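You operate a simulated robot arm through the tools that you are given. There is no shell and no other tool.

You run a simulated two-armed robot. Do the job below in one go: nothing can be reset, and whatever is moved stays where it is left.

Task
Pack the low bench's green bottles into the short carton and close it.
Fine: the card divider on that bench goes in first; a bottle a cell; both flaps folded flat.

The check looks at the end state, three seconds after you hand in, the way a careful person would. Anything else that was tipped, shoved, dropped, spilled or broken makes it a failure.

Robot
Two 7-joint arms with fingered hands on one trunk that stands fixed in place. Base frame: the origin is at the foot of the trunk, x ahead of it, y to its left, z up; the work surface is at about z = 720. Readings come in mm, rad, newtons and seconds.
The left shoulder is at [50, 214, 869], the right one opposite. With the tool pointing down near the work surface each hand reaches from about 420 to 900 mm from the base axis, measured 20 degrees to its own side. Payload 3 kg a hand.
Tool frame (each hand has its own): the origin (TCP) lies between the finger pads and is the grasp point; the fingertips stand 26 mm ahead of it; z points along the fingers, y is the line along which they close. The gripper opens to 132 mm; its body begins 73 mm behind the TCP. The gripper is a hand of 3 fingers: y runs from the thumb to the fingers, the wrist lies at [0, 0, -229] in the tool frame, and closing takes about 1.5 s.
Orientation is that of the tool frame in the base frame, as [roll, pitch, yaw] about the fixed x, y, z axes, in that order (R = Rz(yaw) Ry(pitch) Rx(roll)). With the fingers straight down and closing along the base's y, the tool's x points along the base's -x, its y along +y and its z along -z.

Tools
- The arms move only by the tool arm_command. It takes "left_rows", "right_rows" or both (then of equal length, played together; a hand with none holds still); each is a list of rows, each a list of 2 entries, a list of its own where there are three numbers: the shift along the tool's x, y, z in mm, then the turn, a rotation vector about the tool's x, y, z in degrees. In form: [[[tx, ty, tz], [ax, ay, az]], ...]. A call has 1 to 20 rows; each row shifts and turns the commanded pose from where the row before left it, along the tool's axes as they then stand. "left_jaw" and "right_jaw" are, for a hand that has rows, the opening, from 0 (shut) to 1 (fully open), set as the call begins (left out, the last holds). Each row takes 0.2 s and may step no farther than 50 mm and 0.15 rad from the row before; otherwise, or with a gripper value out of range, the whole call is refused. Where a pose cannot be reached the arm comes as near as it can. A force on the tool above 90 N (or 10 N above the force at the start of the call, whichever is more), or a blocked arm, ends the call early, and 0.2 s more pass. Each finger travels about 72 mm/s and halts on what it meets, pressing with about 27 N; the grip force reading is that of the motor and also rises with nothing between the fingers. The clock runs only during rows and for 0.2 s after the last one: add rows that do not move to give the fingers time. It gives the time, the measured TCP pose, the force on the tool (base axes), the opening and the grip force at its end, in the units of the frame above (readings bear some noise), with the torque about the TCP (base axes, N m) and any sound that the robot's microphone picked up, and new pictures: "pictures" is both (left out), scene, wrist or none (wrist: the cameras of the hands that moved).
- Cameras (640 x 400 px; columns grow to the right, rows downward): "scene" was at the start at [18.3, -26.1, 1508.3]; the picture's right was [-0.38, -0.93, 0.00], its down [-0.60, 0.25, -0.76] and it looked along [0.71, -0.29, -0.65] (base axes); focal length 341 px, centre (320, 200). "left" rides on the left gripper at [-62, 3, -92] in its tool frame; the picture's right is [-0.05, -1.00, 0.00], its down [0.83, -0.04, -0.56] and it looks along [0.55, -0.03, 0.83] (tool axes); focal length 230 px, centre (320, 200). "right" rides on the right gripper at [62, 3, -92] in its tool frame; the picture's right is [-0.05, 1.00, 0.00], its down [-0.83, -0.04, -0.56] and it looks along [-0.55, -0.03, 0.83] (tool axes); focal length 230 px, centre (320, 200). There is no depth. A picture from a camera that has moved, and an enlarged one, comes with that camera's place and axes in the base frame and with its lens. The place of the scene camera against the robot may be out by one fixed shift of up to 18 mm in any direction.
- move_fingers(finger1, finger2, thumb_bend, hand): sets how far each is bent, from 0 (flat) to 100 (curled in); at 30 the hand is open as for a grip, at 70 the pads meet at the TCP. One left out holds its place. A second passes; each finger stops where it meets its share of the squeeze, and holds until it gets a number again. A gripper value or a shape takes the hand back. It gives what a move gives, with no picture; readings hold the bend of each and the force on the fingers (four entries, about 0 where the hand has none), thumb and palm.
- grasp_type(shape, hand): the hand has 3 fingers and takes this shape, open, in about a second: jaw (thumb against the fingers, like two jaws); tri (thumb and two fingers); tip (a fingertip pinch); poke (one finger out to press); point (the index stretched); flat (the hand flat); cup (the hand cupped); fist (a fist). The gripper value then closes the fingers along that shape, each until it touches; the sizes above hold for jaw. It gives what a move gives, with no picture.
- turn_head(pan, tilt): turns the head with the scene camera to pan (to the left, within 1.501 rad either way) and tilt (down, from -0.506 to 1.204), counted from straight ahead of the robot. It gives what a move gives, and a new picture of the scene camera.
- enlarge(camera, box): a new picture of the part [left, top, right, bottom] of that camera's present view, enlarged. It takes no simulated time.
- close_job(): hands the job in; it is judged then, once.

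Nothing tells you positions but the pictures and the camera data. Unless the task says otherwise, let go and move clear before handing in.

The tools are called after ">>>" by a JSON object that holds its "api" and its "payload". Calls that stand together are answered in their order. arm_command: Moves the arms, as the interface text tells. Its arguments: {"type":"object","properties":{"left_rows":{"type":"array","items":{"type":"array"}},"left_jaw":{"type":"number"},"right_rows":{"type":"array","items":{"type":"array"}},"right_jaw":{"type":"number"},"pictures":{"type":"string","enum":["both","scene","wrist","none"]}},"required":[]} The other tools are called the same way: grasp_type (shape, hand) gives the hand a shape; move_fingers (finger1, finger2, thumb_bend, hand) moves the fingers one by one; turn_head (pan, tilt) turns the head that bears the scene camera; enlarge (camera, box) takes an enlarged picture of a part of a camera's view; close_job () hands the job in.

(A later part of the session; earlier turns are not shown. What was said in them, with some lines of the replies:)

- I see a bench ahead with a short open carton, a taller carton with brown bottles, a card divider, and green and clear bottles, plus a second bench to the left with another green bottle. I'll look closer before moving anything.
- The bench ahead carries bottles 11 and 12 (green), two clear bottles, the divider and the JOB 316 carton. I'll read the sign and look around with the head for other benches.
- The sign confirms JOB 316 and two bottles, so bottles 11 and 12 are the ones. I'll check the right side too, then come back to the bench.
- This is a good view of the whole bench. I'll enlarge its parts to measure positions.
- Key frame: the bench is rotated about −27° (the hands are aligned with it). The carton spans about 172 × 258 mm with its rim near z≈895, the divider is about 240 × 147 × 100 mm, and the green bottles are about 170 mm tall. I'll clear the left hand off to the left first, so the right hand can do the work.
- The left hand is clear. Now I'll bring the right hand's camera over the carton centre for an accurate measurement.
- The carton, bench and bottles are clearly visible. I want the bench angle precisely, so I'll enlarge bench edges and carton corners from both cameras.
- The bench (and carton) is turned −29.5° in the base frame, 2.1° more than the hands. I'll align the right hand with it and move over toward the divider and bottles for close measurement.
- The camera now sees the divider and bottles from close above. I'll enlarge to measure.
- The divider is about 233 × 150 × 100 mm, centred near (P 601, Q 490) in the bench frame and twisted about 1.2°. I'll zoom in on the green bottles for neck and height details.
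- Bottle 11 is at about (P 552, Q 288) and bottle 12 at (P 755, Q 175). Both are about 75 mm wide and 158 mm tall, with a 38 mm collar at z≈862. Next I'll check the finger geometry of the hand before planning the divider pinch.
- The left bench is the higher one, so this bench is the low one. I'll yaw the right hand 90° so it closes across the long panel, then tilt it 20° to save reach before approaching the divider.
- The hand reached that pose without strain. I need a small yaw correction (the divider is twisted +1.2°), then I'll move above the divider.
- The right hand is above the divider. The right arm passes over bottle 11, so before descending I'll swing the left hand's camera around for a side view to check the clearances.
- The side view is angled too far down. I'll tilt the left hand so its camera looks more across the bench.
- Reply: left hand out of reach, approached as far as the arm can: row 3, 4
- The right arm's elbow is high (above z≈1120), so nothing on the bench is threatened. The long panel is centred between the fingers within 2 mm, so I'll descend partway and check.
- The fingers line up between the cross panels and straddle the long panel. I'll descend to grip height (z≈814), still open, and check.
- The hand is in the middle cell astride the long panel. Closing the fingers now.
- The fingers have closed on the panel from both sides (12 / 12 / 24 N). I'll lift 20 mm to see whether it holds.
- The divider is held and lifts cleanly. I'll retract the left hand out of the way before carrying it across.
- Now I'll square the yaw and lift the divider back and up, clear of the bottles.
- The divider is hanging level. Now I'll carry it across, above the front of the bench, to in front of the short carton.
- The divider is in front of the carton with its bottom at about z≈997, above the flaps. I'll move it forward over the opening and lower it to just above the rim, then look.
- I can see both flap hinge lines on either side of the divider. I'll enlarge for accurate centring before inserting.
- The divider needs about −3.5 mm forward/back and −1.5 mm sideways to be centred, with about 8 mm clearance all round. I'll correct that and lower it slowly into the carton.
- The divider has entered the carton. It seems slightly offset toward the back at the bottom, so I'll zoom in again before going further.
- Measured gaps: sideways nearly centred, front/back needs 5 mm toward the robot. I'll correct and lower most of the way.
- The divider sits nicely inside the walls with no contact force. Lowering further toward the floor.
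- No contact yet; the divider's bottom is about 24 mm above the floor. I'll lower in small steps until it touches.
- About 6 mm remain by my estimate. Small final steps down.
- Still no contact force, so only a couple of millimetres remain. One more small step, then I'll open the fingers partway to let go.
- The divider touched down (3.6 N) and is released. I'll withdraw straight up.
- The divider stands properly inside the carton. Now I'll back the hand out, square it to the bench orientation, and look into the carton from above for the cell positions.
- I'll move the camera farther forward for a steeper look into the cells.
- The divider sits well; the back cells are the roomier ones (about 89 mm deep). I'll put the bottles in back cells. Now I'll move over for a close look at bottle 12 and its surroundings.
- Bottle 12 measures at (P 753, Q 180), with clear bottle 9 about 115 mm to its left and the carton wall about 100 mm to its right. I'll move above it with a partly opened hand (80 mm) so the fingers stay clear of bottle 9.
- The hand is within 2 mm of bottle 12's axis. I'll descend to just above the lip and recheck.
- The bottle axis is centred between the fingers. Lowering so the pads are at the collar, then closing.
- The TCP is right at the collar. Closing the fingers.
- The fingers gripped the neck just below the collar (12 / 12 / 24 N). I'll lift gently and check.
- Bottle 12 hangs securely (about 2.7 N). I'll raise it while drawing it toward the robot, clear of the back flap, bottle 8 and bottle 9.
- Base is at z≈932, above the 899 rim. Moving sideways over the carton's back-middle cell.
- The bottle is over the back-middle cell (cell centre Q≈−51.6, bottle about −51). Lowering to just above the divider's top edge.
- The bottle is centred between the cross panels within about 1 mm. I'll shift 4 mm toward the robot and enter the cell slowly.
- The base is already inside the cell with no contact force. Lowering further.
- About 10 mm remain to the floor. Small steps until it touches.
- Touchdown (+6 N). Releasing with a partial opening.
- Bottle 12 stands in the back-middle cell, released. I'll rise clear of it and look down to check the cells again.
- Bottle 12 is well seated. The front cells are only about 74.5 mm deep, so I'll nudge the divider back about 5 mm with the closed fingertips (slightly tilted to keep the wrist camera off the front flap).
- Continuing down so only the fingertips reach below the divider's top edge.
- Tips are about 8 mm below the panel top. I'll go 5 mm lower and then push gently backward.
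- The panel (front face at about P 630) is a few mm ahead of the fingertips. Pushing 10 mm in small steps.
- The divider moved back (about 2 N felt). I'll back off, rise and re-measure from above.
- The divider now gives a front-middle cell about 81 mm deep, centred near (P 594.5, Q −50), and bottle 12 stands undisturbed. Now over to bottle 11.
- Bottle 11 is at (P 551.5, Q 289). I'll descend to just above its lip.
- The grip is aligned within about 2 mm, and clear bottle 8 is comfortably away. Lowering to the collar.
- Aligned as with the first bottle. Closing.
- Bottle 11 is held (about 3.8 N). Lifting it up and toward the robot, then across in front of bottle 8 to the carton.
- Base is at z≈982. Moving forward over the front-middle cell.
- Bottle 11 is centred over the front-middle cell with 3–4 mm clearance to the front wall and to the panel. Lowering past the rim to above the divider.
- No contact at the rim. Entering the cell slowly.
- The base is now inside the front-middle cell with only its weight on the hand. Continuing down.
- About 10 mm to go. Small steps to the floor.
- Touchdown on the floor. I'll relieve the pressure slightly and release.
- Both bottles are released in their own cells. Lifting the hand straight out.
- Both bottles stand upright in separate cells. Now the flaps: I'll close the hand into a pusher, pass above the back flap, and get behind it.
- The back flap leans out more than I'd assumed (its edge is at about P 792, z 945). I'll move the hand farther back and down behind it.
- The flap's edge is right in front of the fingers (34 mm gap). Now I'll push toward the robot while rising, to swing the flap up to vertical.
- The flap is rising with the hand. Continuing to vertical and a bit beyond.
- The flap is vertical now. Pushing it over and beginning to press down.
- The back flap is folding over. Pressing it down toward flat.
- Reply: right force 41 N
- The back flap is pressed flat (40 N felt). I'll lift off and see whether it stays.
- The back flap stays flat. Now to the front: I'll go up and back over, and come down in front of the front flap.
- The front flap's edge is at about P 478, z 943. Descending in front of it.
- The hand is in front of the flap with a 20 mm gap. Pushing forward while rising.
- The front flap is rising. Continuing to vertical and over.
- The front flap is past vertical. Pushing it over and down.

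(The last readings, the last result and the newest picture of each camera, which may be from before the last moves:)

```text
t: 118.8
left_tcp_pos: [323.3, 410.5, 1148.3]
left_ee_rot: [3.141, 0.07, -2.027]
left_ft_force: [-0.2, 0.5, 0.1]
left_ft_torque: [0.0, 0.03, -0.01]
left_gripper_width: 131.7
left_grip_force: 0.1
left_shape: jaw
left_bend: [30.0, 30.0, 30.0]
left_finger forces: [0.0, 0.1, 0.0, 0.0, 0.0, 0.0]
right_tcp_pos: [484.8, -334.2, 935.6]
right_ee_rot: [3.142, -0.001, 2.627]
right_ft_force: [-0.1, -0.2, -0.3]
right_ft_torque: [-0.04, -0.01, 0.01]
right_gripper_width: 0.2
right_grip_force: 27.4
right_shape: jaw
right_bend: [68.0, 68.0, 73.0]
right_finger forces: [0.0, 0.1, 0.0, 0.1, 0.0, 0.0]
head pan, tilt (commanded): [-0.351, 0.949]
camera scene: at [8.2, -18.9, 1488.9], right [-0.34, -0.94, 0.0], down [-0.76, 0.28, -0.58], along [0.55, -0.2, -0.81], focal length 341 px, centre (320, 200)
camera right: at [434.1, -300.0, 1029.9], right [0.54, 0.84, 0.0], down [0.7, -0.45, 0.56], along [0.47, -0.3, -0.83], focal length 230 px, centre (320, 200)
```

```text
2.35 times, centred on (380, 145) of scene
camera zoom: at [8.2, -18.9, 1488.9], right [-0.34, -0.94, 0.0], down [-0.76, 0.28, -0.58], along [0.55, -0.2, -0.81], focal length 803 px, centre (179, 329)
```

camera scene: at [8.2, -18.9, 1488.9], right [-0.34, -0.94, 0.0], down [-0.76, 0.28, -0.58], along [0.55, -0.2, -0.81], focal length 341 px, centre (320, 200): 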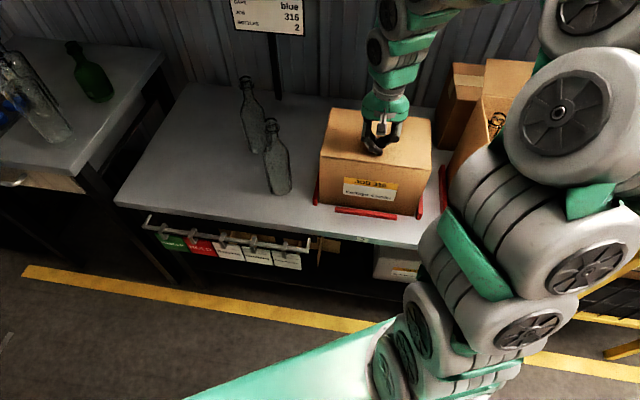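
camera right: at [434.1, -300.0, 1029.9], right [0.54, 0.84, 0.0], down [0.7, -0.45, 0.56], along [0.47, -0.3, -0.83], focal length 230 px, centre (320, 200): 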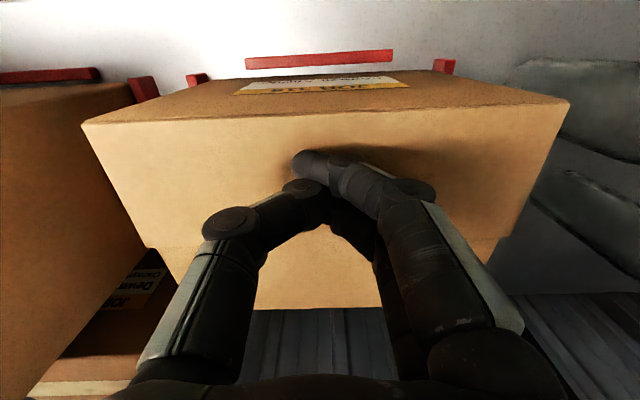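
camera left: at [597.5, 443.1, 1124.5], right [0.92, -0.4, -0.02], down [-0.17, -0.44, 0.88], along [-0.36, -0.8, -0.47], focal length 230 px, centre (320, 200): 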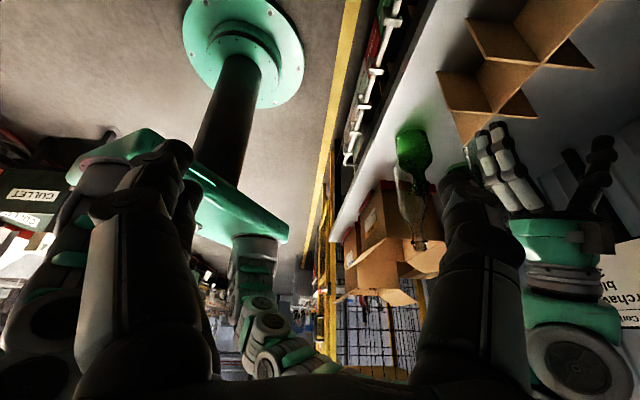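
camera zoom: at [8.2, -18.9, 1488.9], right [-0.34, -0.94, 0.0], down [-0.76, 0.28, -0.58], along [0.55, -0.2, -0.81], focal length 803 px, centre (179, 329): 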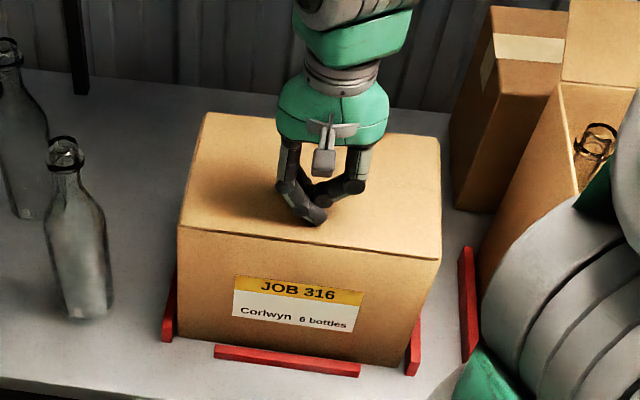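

The carton is nearly closed. A gentle final press on the front flap.

>>> {"api": "arm_command", "payload": {"right_rows": [[[0, 0, 3], [0, 0, 0]], [[0, 0, 3], [0, 0, 0]], [[0, 0, 0], [0, 0, 0]]], "pictures": "none"}}

>>> {"api": "arm_command", "payload": {"right_rows": [[[0, 0, 1.5], [0, 0, 0]], [[0, 0, 0], [0, 0, 0]]], "pictures": "none"}}

```text
t: 119.6
left_tcp_pos: [323.0, 410.5, 1149.1]
left_ee_rot: [-3.14, 0.07, -2.028]
left_ft_force: [0.7, -0.2, -0.4]
left_ft_torque: [0.01, -0.02, 0.01]
left_gripper_width: 131.8
left_grip_force: 0.0
left_shape: jaw
left_bend: [30.0, 30.0, 30.0]
left_finger forces: [0.1, 0.0, 0.0, 0.1, 0.0, 0.1]
right_tcp_pos: [485.3, -333.5, 930.5]
right_ee_rot: [3.141, 0.003, 2.625]
right_ft_force: [-3.5, 0.6, 34.6]
right_ft_torque: [0.08, 0.12, 0.06]
right_gripper_width: 0.1
right_grip_force: 26.9
right_shape: jaw
right_bend: [70.0, 69.0, 74.0]
right_finger forces: [0.0, 0.0, 0.1, 0.0, 40.8, 0.0]
head pan, tilt (commanded): [-0.351, 0.949]
```

```text
t: 120.2
left_tcp_pos: [323.6, 409.5, 1148.6]
left_ee_rot: [-3.141, 0.072, -2.027]
left_ft_force: [-0.4, -1.1, -0.8]
left_ft_torque: [0.02, 0.01, 0.01]
left_gripper_width: 132.1
left_grip_force: 0.1
left_shape: jaw
left_bend: [30.0, 30.0, 30.0]
left_finger forces: [0.0, 0.0, 0.0, 0.1, 0.1, 0.1]
right_tcp_pos: [486.5, -333.7, 929.8]
right_ee_rot: [-3.141, 0.003, 2.625]
right_ft_force: [2.3, -3.8, 46.4]
right_ft_torque: [0.05, 0.16, 0.02]
right_gripper_width: 0.2
right_grip_force: 27.4
right_shape: jaw
right_bend: [71.0, 70.0, 75.0]
right_finger forces: [23.1, 0.0, 0.0, 0.0, 47.2, 0.0]
head pan, tilt (commanded): [-0.351, 0.949]
```

It is firmly flat (46 N). I'll lift off and inspect whether both flaps stay down.

>>> {"api": "arm_command", "payload": {"right_rows": [[[0, 0, -2], [0, 0, 0]], [[0, 0, -15], [0, 0, 0]], [[0, 0, -40], [0, 0, 0]], [[0, 0, -45], [0, 0, 0]], [[20, 0, -45], [0, 0, 0]], [[40, 0, 0], [0, 0, 0]], [[40, 0, 0], [0, 0, 0]], [[0, 0, 0], [0, 0, 0]]], "pictures": "both"}}

>>> {"api": "enlarge", "payload": {"camera": "scene", "box": [300, 80, 460, 230]}}

>>> {"api": "enlarge", "payload": {"camera": "right", "box": [200, 60, 460, 280]}}

```text
t: 122.0
left_tcp_pos: [323.8, 410.1, 1148.8]
left_ee_rot: [-3.141, 0.071, -2.026]
left_ft_force: [0.5, 0.2, -0.3]
left_ft_torque: [0.02, -0.01, -0.02]
left_gripper_width: 131.9
left_grip_force: 0.0
left_shape: jaw
left_bend: [30.0, 30.0, 30.0]
left_finger forces: [0.0, 0.1, 0.1, 0.0, 0.1, 0.1]
right_tcp_pos: [399.3, -284.9, 1075.9]
right_ee_rot: [-3.141, 0.001, 2.624]
right_ft_force: [-0.3, 0.9, 0.4]
right_ft_torque: [-0.02, -0.01, 0.01]
right_gripper_width: 0.0
right_grip_force: 27.3
right_shape: jaw
right_bend: [68.0, 68.0, 74.0]
right_finger forces: [0.0, 0.1, 0.0, 0.0, 0.0, 0.0]
head pan, tilt (commanded): [-0.351, 0.949]
camera scene: at [8.2, -18.9, 1488.9], right [-0.34, -0.94, 0.0], down [-0.76, 0.28, -0.58], along [0.55, -0.2, -0.81], focal length 341 px, centre (320, 200)
camera right: at [347.7, -251.4, 1170.5], right [0.54, 0.84, 0.0], down [0.7, -0.45, 0.55], along [0.47, -0.3, -0.83], focal length 230 px, centre (320, 200)
```

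scene: 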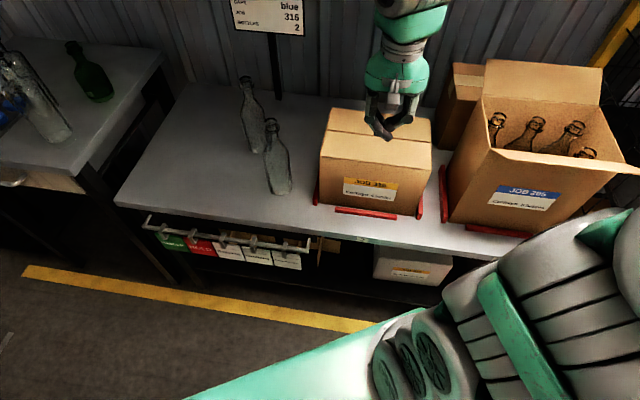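
right: 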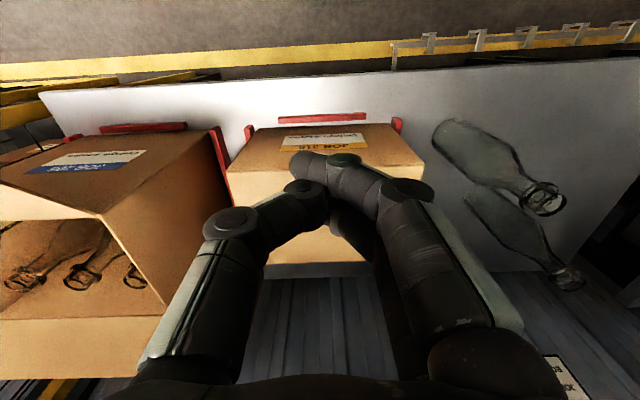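

```text
2.67 times, centred on (380, 155) of scene
camera zoom: at [8.2, -18.9, 1488.9], right [-0.34, -0.94, 0.0], down [-0.76, 0.28, -0.58], along [0.55, -0.2, -0.81], focal length 910 px, centre (160, 320)
```

zoom: 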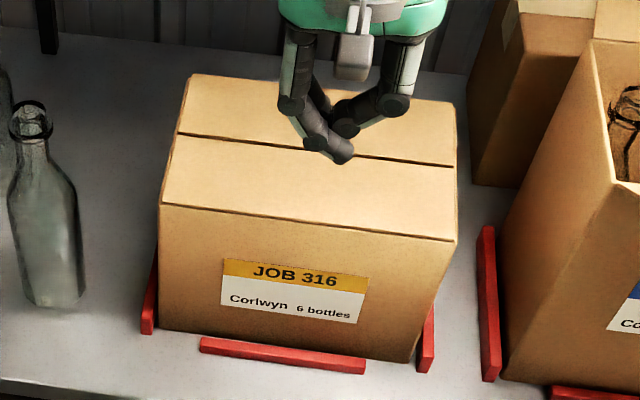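

```text
1.82 times, centred on (330, 170) of right
camera zoom: at [347.7, -251.4, 1170.5], right [0.54, 0.84, 0.0], down [0.7, -0.45, 0.55], along [0.47, -0.3, -0.83], focal length 418 px, centre (302, 254)
```

zoom: 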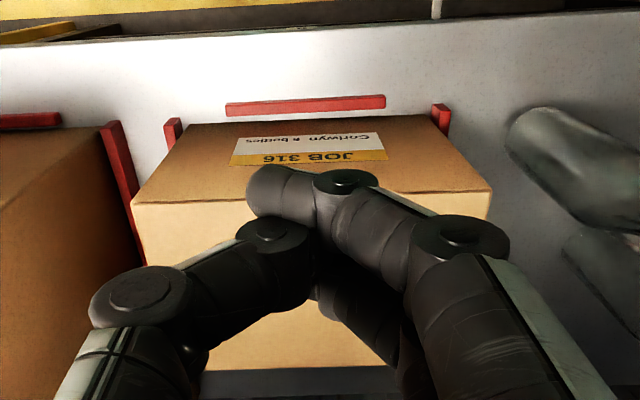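

The carton is closed with both flaps flat. I'll withdraw the right hand well clear and give it a few seconds while checking.

>>> {"api": "arm_command", "payload": {"right_rows": [[[0, 0, -40], [0, 0, 0]], [[0, 0, -40], [0, 0, 0]], [[0, 0, -40], [0, 0, 0]], [[10, -35, -20], [0, 0, 0]], [[10, -35, -10], [0, 0, 0]], [[10, -35, 0], [0, 0, 0]], [[0, 0, 0], [0, 0, 0]], [[0, 0, 0], [0, 0, 0]], [[0, 0, 0], [0, 0, 0]], [[0, 0, 0], [0, 0, 0]], [[0, 0, 0], [0, 0, 0]], [[0, 0, 0], [0, 0, 0]], [[0, 0, 0], [0, 0, 0]], [[0, 0, 0], [0, 0, 0]], [[0, 0, 0], [0, 0, 0]], [[0, 0, 0], [0, 0, 0]]], "right_jaw": 1, "pictures": "both"}}

>>> {"api": "enlarge", "payload": {"camera": "scene", "box": [300, 80, 460, 230]}}

>>> {"api": "enlarge", "payload": {"camera": "right", "box": [220, 60, 440, 260]}}

>>> {"api": "enlarge", "payload": {"camera": "scene", "box": [400, 40, 640, 280]}}

>>> {"api": "enlarge", "payload": {"camera": "scene", "box": [0, 20, 320, 220]}}

```text
t: 125.4
left_tcp_pos: [322.1, 410.3, 1148.9]
left_ee_rot: [3.14, 0.07, -2.026]
left_ft_force: [0.4, -0.5, 1.1]
left_ft_torque: [0.0, 0.03, 0.0]
left_gripper_width: 132.0
left_grip_force: 0.1
left_shape: jaw
left_bend: [30.0, 30.0, 30.0]
left_finger forces: [0.0, 0.0, 0.0, 0.0, 0.0, 0.0]
right_tcp_pos: [321.4, -360.3, 1227.2]
right_ee_rot: [-3.141, 0.002, 2.627]
right_ft_force: [0.2, -0.5, 0.2]
right_ft_torque: [-0.03, -0.03, -0.02]
right_gripper_width: 132.1
right_grip_force: 0.2
right_shape: jaw
right_bend: [30.0, 30.0, 30.0]
right_finger forces: [0.0, 0.1, 0.0, 0.0, 0.0, 0.0]
head pan, tilt (commanded): [-0.351, 0.949]
camera scene: at [8.2, -18.9, 1488.9], right [-0.34, -0.94, 0.0], down [-0.76, 0.28, -0.58], along [0.55, -0.2, -0.81], focal length 341 px, centre (320, 200)
camera right: at [269.1, -326.4, 1320.4], right [0.54, 0.84, 0.0], down [0.7, -0.45, 0.56], along [0.47, -0.3, -0.83], focal length 230 px, centre (320, 200)
```

scene: 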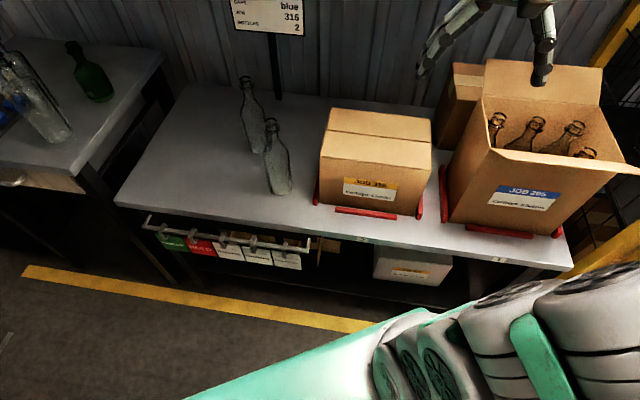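
right: 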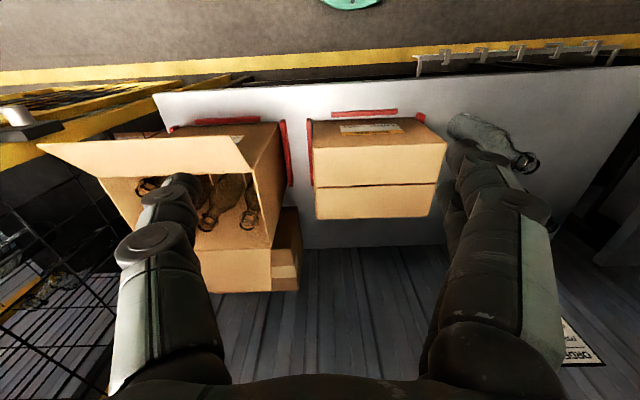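

```text
2.67 times, centred on (380, 155) of scene
camera zoom: at [8.2, -18.9, 1488.9], right [-0.34, -0.94, 0.0], down [-0.76, 0.28, -0.58], along [0.55, -0.2, -0.81], focal length 910 px, centre (160, 320)
```

zoom: 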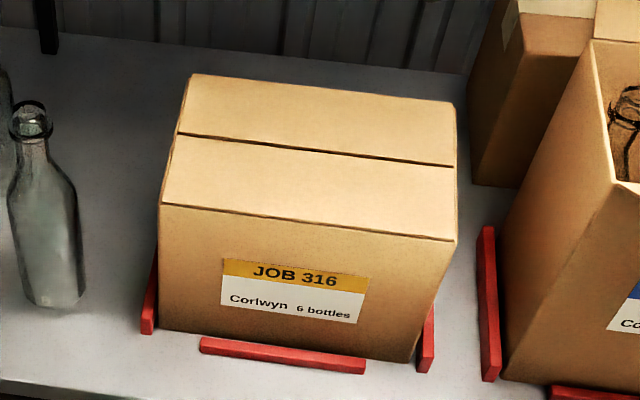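

```text
2.00 times, centred on (330, 160) of right
camera zoom: at [269.1, -326.4, 1320.4], right [0.54, 0.84, 0.0], down [0.7, -0.45, 0.56], along [0.47, -0.3, -0.83], focal length 460 px, centre (300, 280)
```

zoom: 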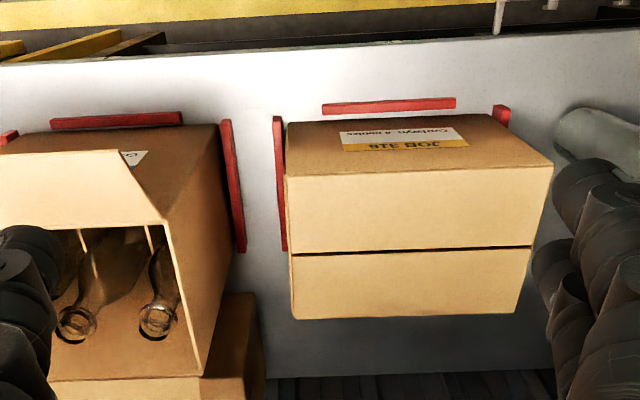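

```text
1.67 times, centred on (520, 160) of scene
camera zoom: at [8.2, -18.9, 1488.9], right [-0.34, -0.94, 0.0], down [-0.76, 0.28, -0.58], along [0.55, -0.2, -0.81], focal length 569 px, centre (-13, 267)
```

zoom: 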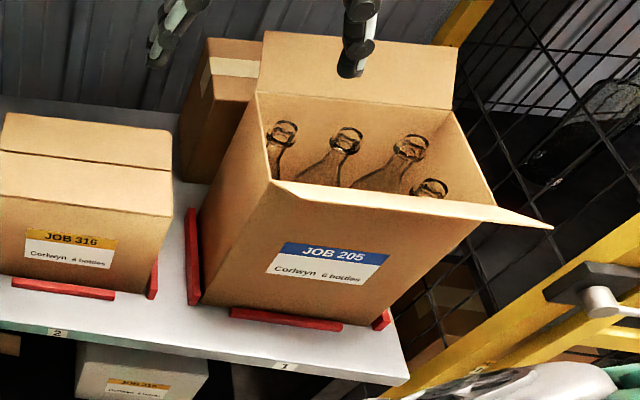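

```text
2.00 times, centred on (160, 120) of scene
camera zoom: at [8.2, -18.9, 1488.9], right [-0.34, -0.94, 0.0], down [-0.76, 0.28, -0.58], along [0.55, -0.2, -0.81], focal length 682 px, centre (640, 360)
```

zoom: 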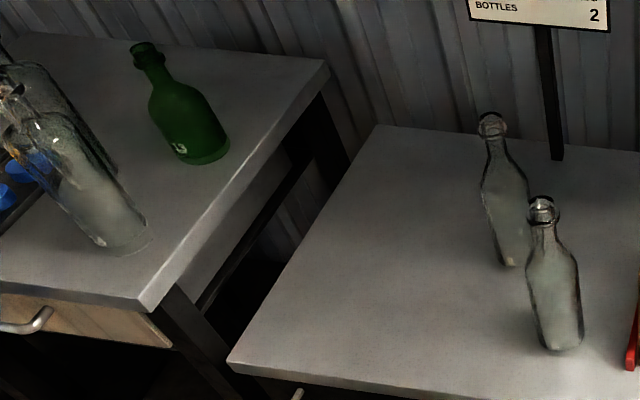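

The carton is closed and nothing else has moved. Before handing in, I'll look to the left to make sure no other "low bench" with green bottles exists there.

>>> {"api": "turn_head", "payload": {"pan": 1.1, "tilt": 0.5}}

>>> {"api": "turn_head", "payload": {"pan": 0.35, "tilt": 0.55}}

>>> {"api": "enlarge", "payload": {"camera": "left", "box": [0, 0, 640, 400]}}

```text
t: 126.9
left_tcp_pos: [323.6, 410.5, 1149.8]
left_ee_rot: [3.141, 0.07, -2.028]
left_ft_force: [0.1, 0.3, 0.1]
left_ft_torque: [0.01, 0.01, 0.0]
left_gripper_width: 132.1
left_grip_force: 0.0
left_shape: jaw
left_bend: [30.0, 30.0, 30.0]
left_finger forces: [0.0, 0.0, 0.0, 0.0, 0.0, 0.1]
right_tcp_pos: [320.6, -360.4, 1227.5]
right_ee_rot: [-3.141, 0.001, 2.627]
right_ft_force: [0.0, 0.7, -0.9]
right_ft_torque: [-0.01, 0.0, 0.04]
right_gripper_width: 132.2
right_grip_force: 0.2
right_shape: jaw
right_bend: [30.0, 30.0, 30.0]
right_finger forces: [0.0, 0.0, 0.0, 0.0, 0.1, 0.0]
head pan, tilt (commanded): [1.1, 0.499]
camera scene: at [-18.7, 87.1, 1526.3], right [0.89, -0.45, 0.0], down [-0.22, -0.43, -0.88], along [0.4, 0.78, -0.48], focal length 341 px, centre (320, 200)
```

scene: 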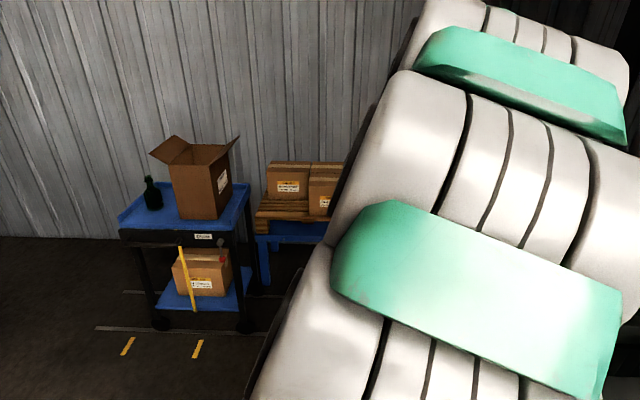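

```text
t: 128.0
left_tcp_pos: [324.1, 411.5, 1148.8]
left_ee_rot: [3.14, 0.07, -2.025]
left_ft_force: [0.1, 0.1, -0.1]
left_ft_torque: [0.0, 0.01, 0.02]
left_gripper_width: 131.8
left_grip_force: 0.0
left_shape: jaw
left_bend: [30.0, 30.0, 30.0]
left_finger forces: [0.0, 0.0, 0.0, 0.0, 0.0, 0.0]
right_tcp_pos: [321.3, -360.2, 1226.9]
right_ee_rot: [-3.14, 0.0, 2.627]
right_ft_force: [-0.1, 0.0, 0.3]
right_ft_torque: [-0.03, -0.01, 0.02]
right_gripper_width: 132.0
right_grip_force: 0.0
right_shape: jaw
right_bend: [30.0, 30.0, 30.0]
right_finger forces: [0.0, 0.0, 0.0, 0.0, 0.0, 0.1]
head pan, tilt (commanded): [0.351, 0.55]
camera scene: at [24.2, 37.0, 1521.8], right [0.34, -0.94, 0.0], down [-0.49, -0.18, -0.85], along [0.8, 0.29, -0.52], focal length 341 px, centre (320, 200)
```

scene: 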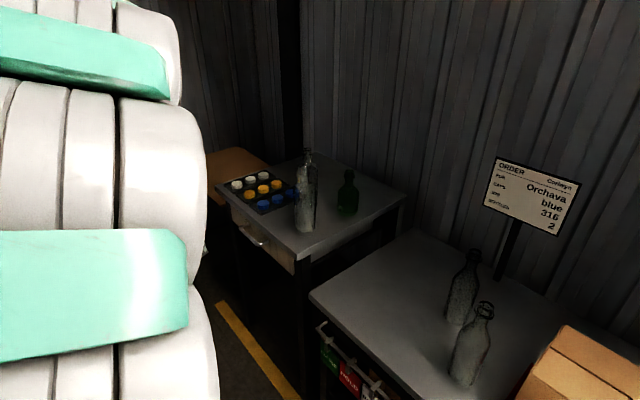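

```text
1.00 times, centred on (320, 200) of left (not enlarged: the box is as wide or as high as the picture)
camera zoom: at [345.3, 460.9, 1244.4], right [0.92, -0.39, 0.0], down [-0.34, -0.8, 0.5], along [-0.19, -0.46, -0.87], focal length 230 px, centre (320, 200)
```

zoom: 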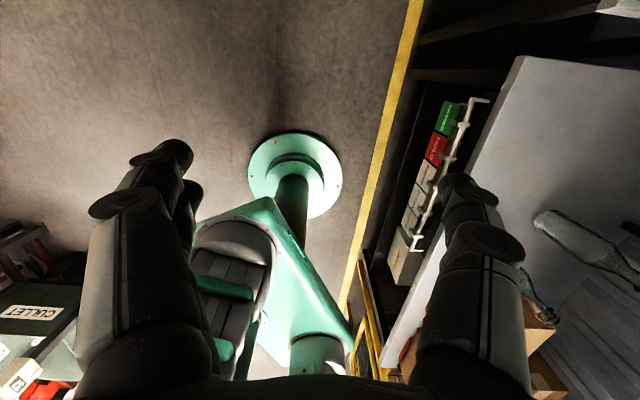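

The green bottle farther left is on a distant cart and the other is on the higher bench, so the low bench's two green bottles are both packed. The divider is in, each bottle has its own cell, both flaps lie flat, and the hands are empty and clear. Handing in.

>>> {"api": "close_job", "payload": {}}

```text
The job is handed in.
```

The short carton (JOB 316) is packed and closed, and I've handed the job in. I haven't seen the result of the check.

- **Divider:** it went in first and stands on the carton floor, turned about 2° from square. I pushed it back about 7 mm after the first bottle was in, so the second would fit.
- **Bottles:** green bottles 12 and 11 are in the back-middle and front-middle cells, one to each. Both stood upright when I last saw them, before closing.
- **Flaps:** both are folded flat and meet in the middle. They stayed down about five seconds after I let go.
- **Everything else:** the two clear bottles on the bench, the tall carton and the higher bench's bottles looked undisturbed in the last pictures. Both hands are empty and clear.

I treated the bench in front of the robot as the low one. The other two green bottles I could see are on the higher bench to its left and on a cart farther away, so I left them.
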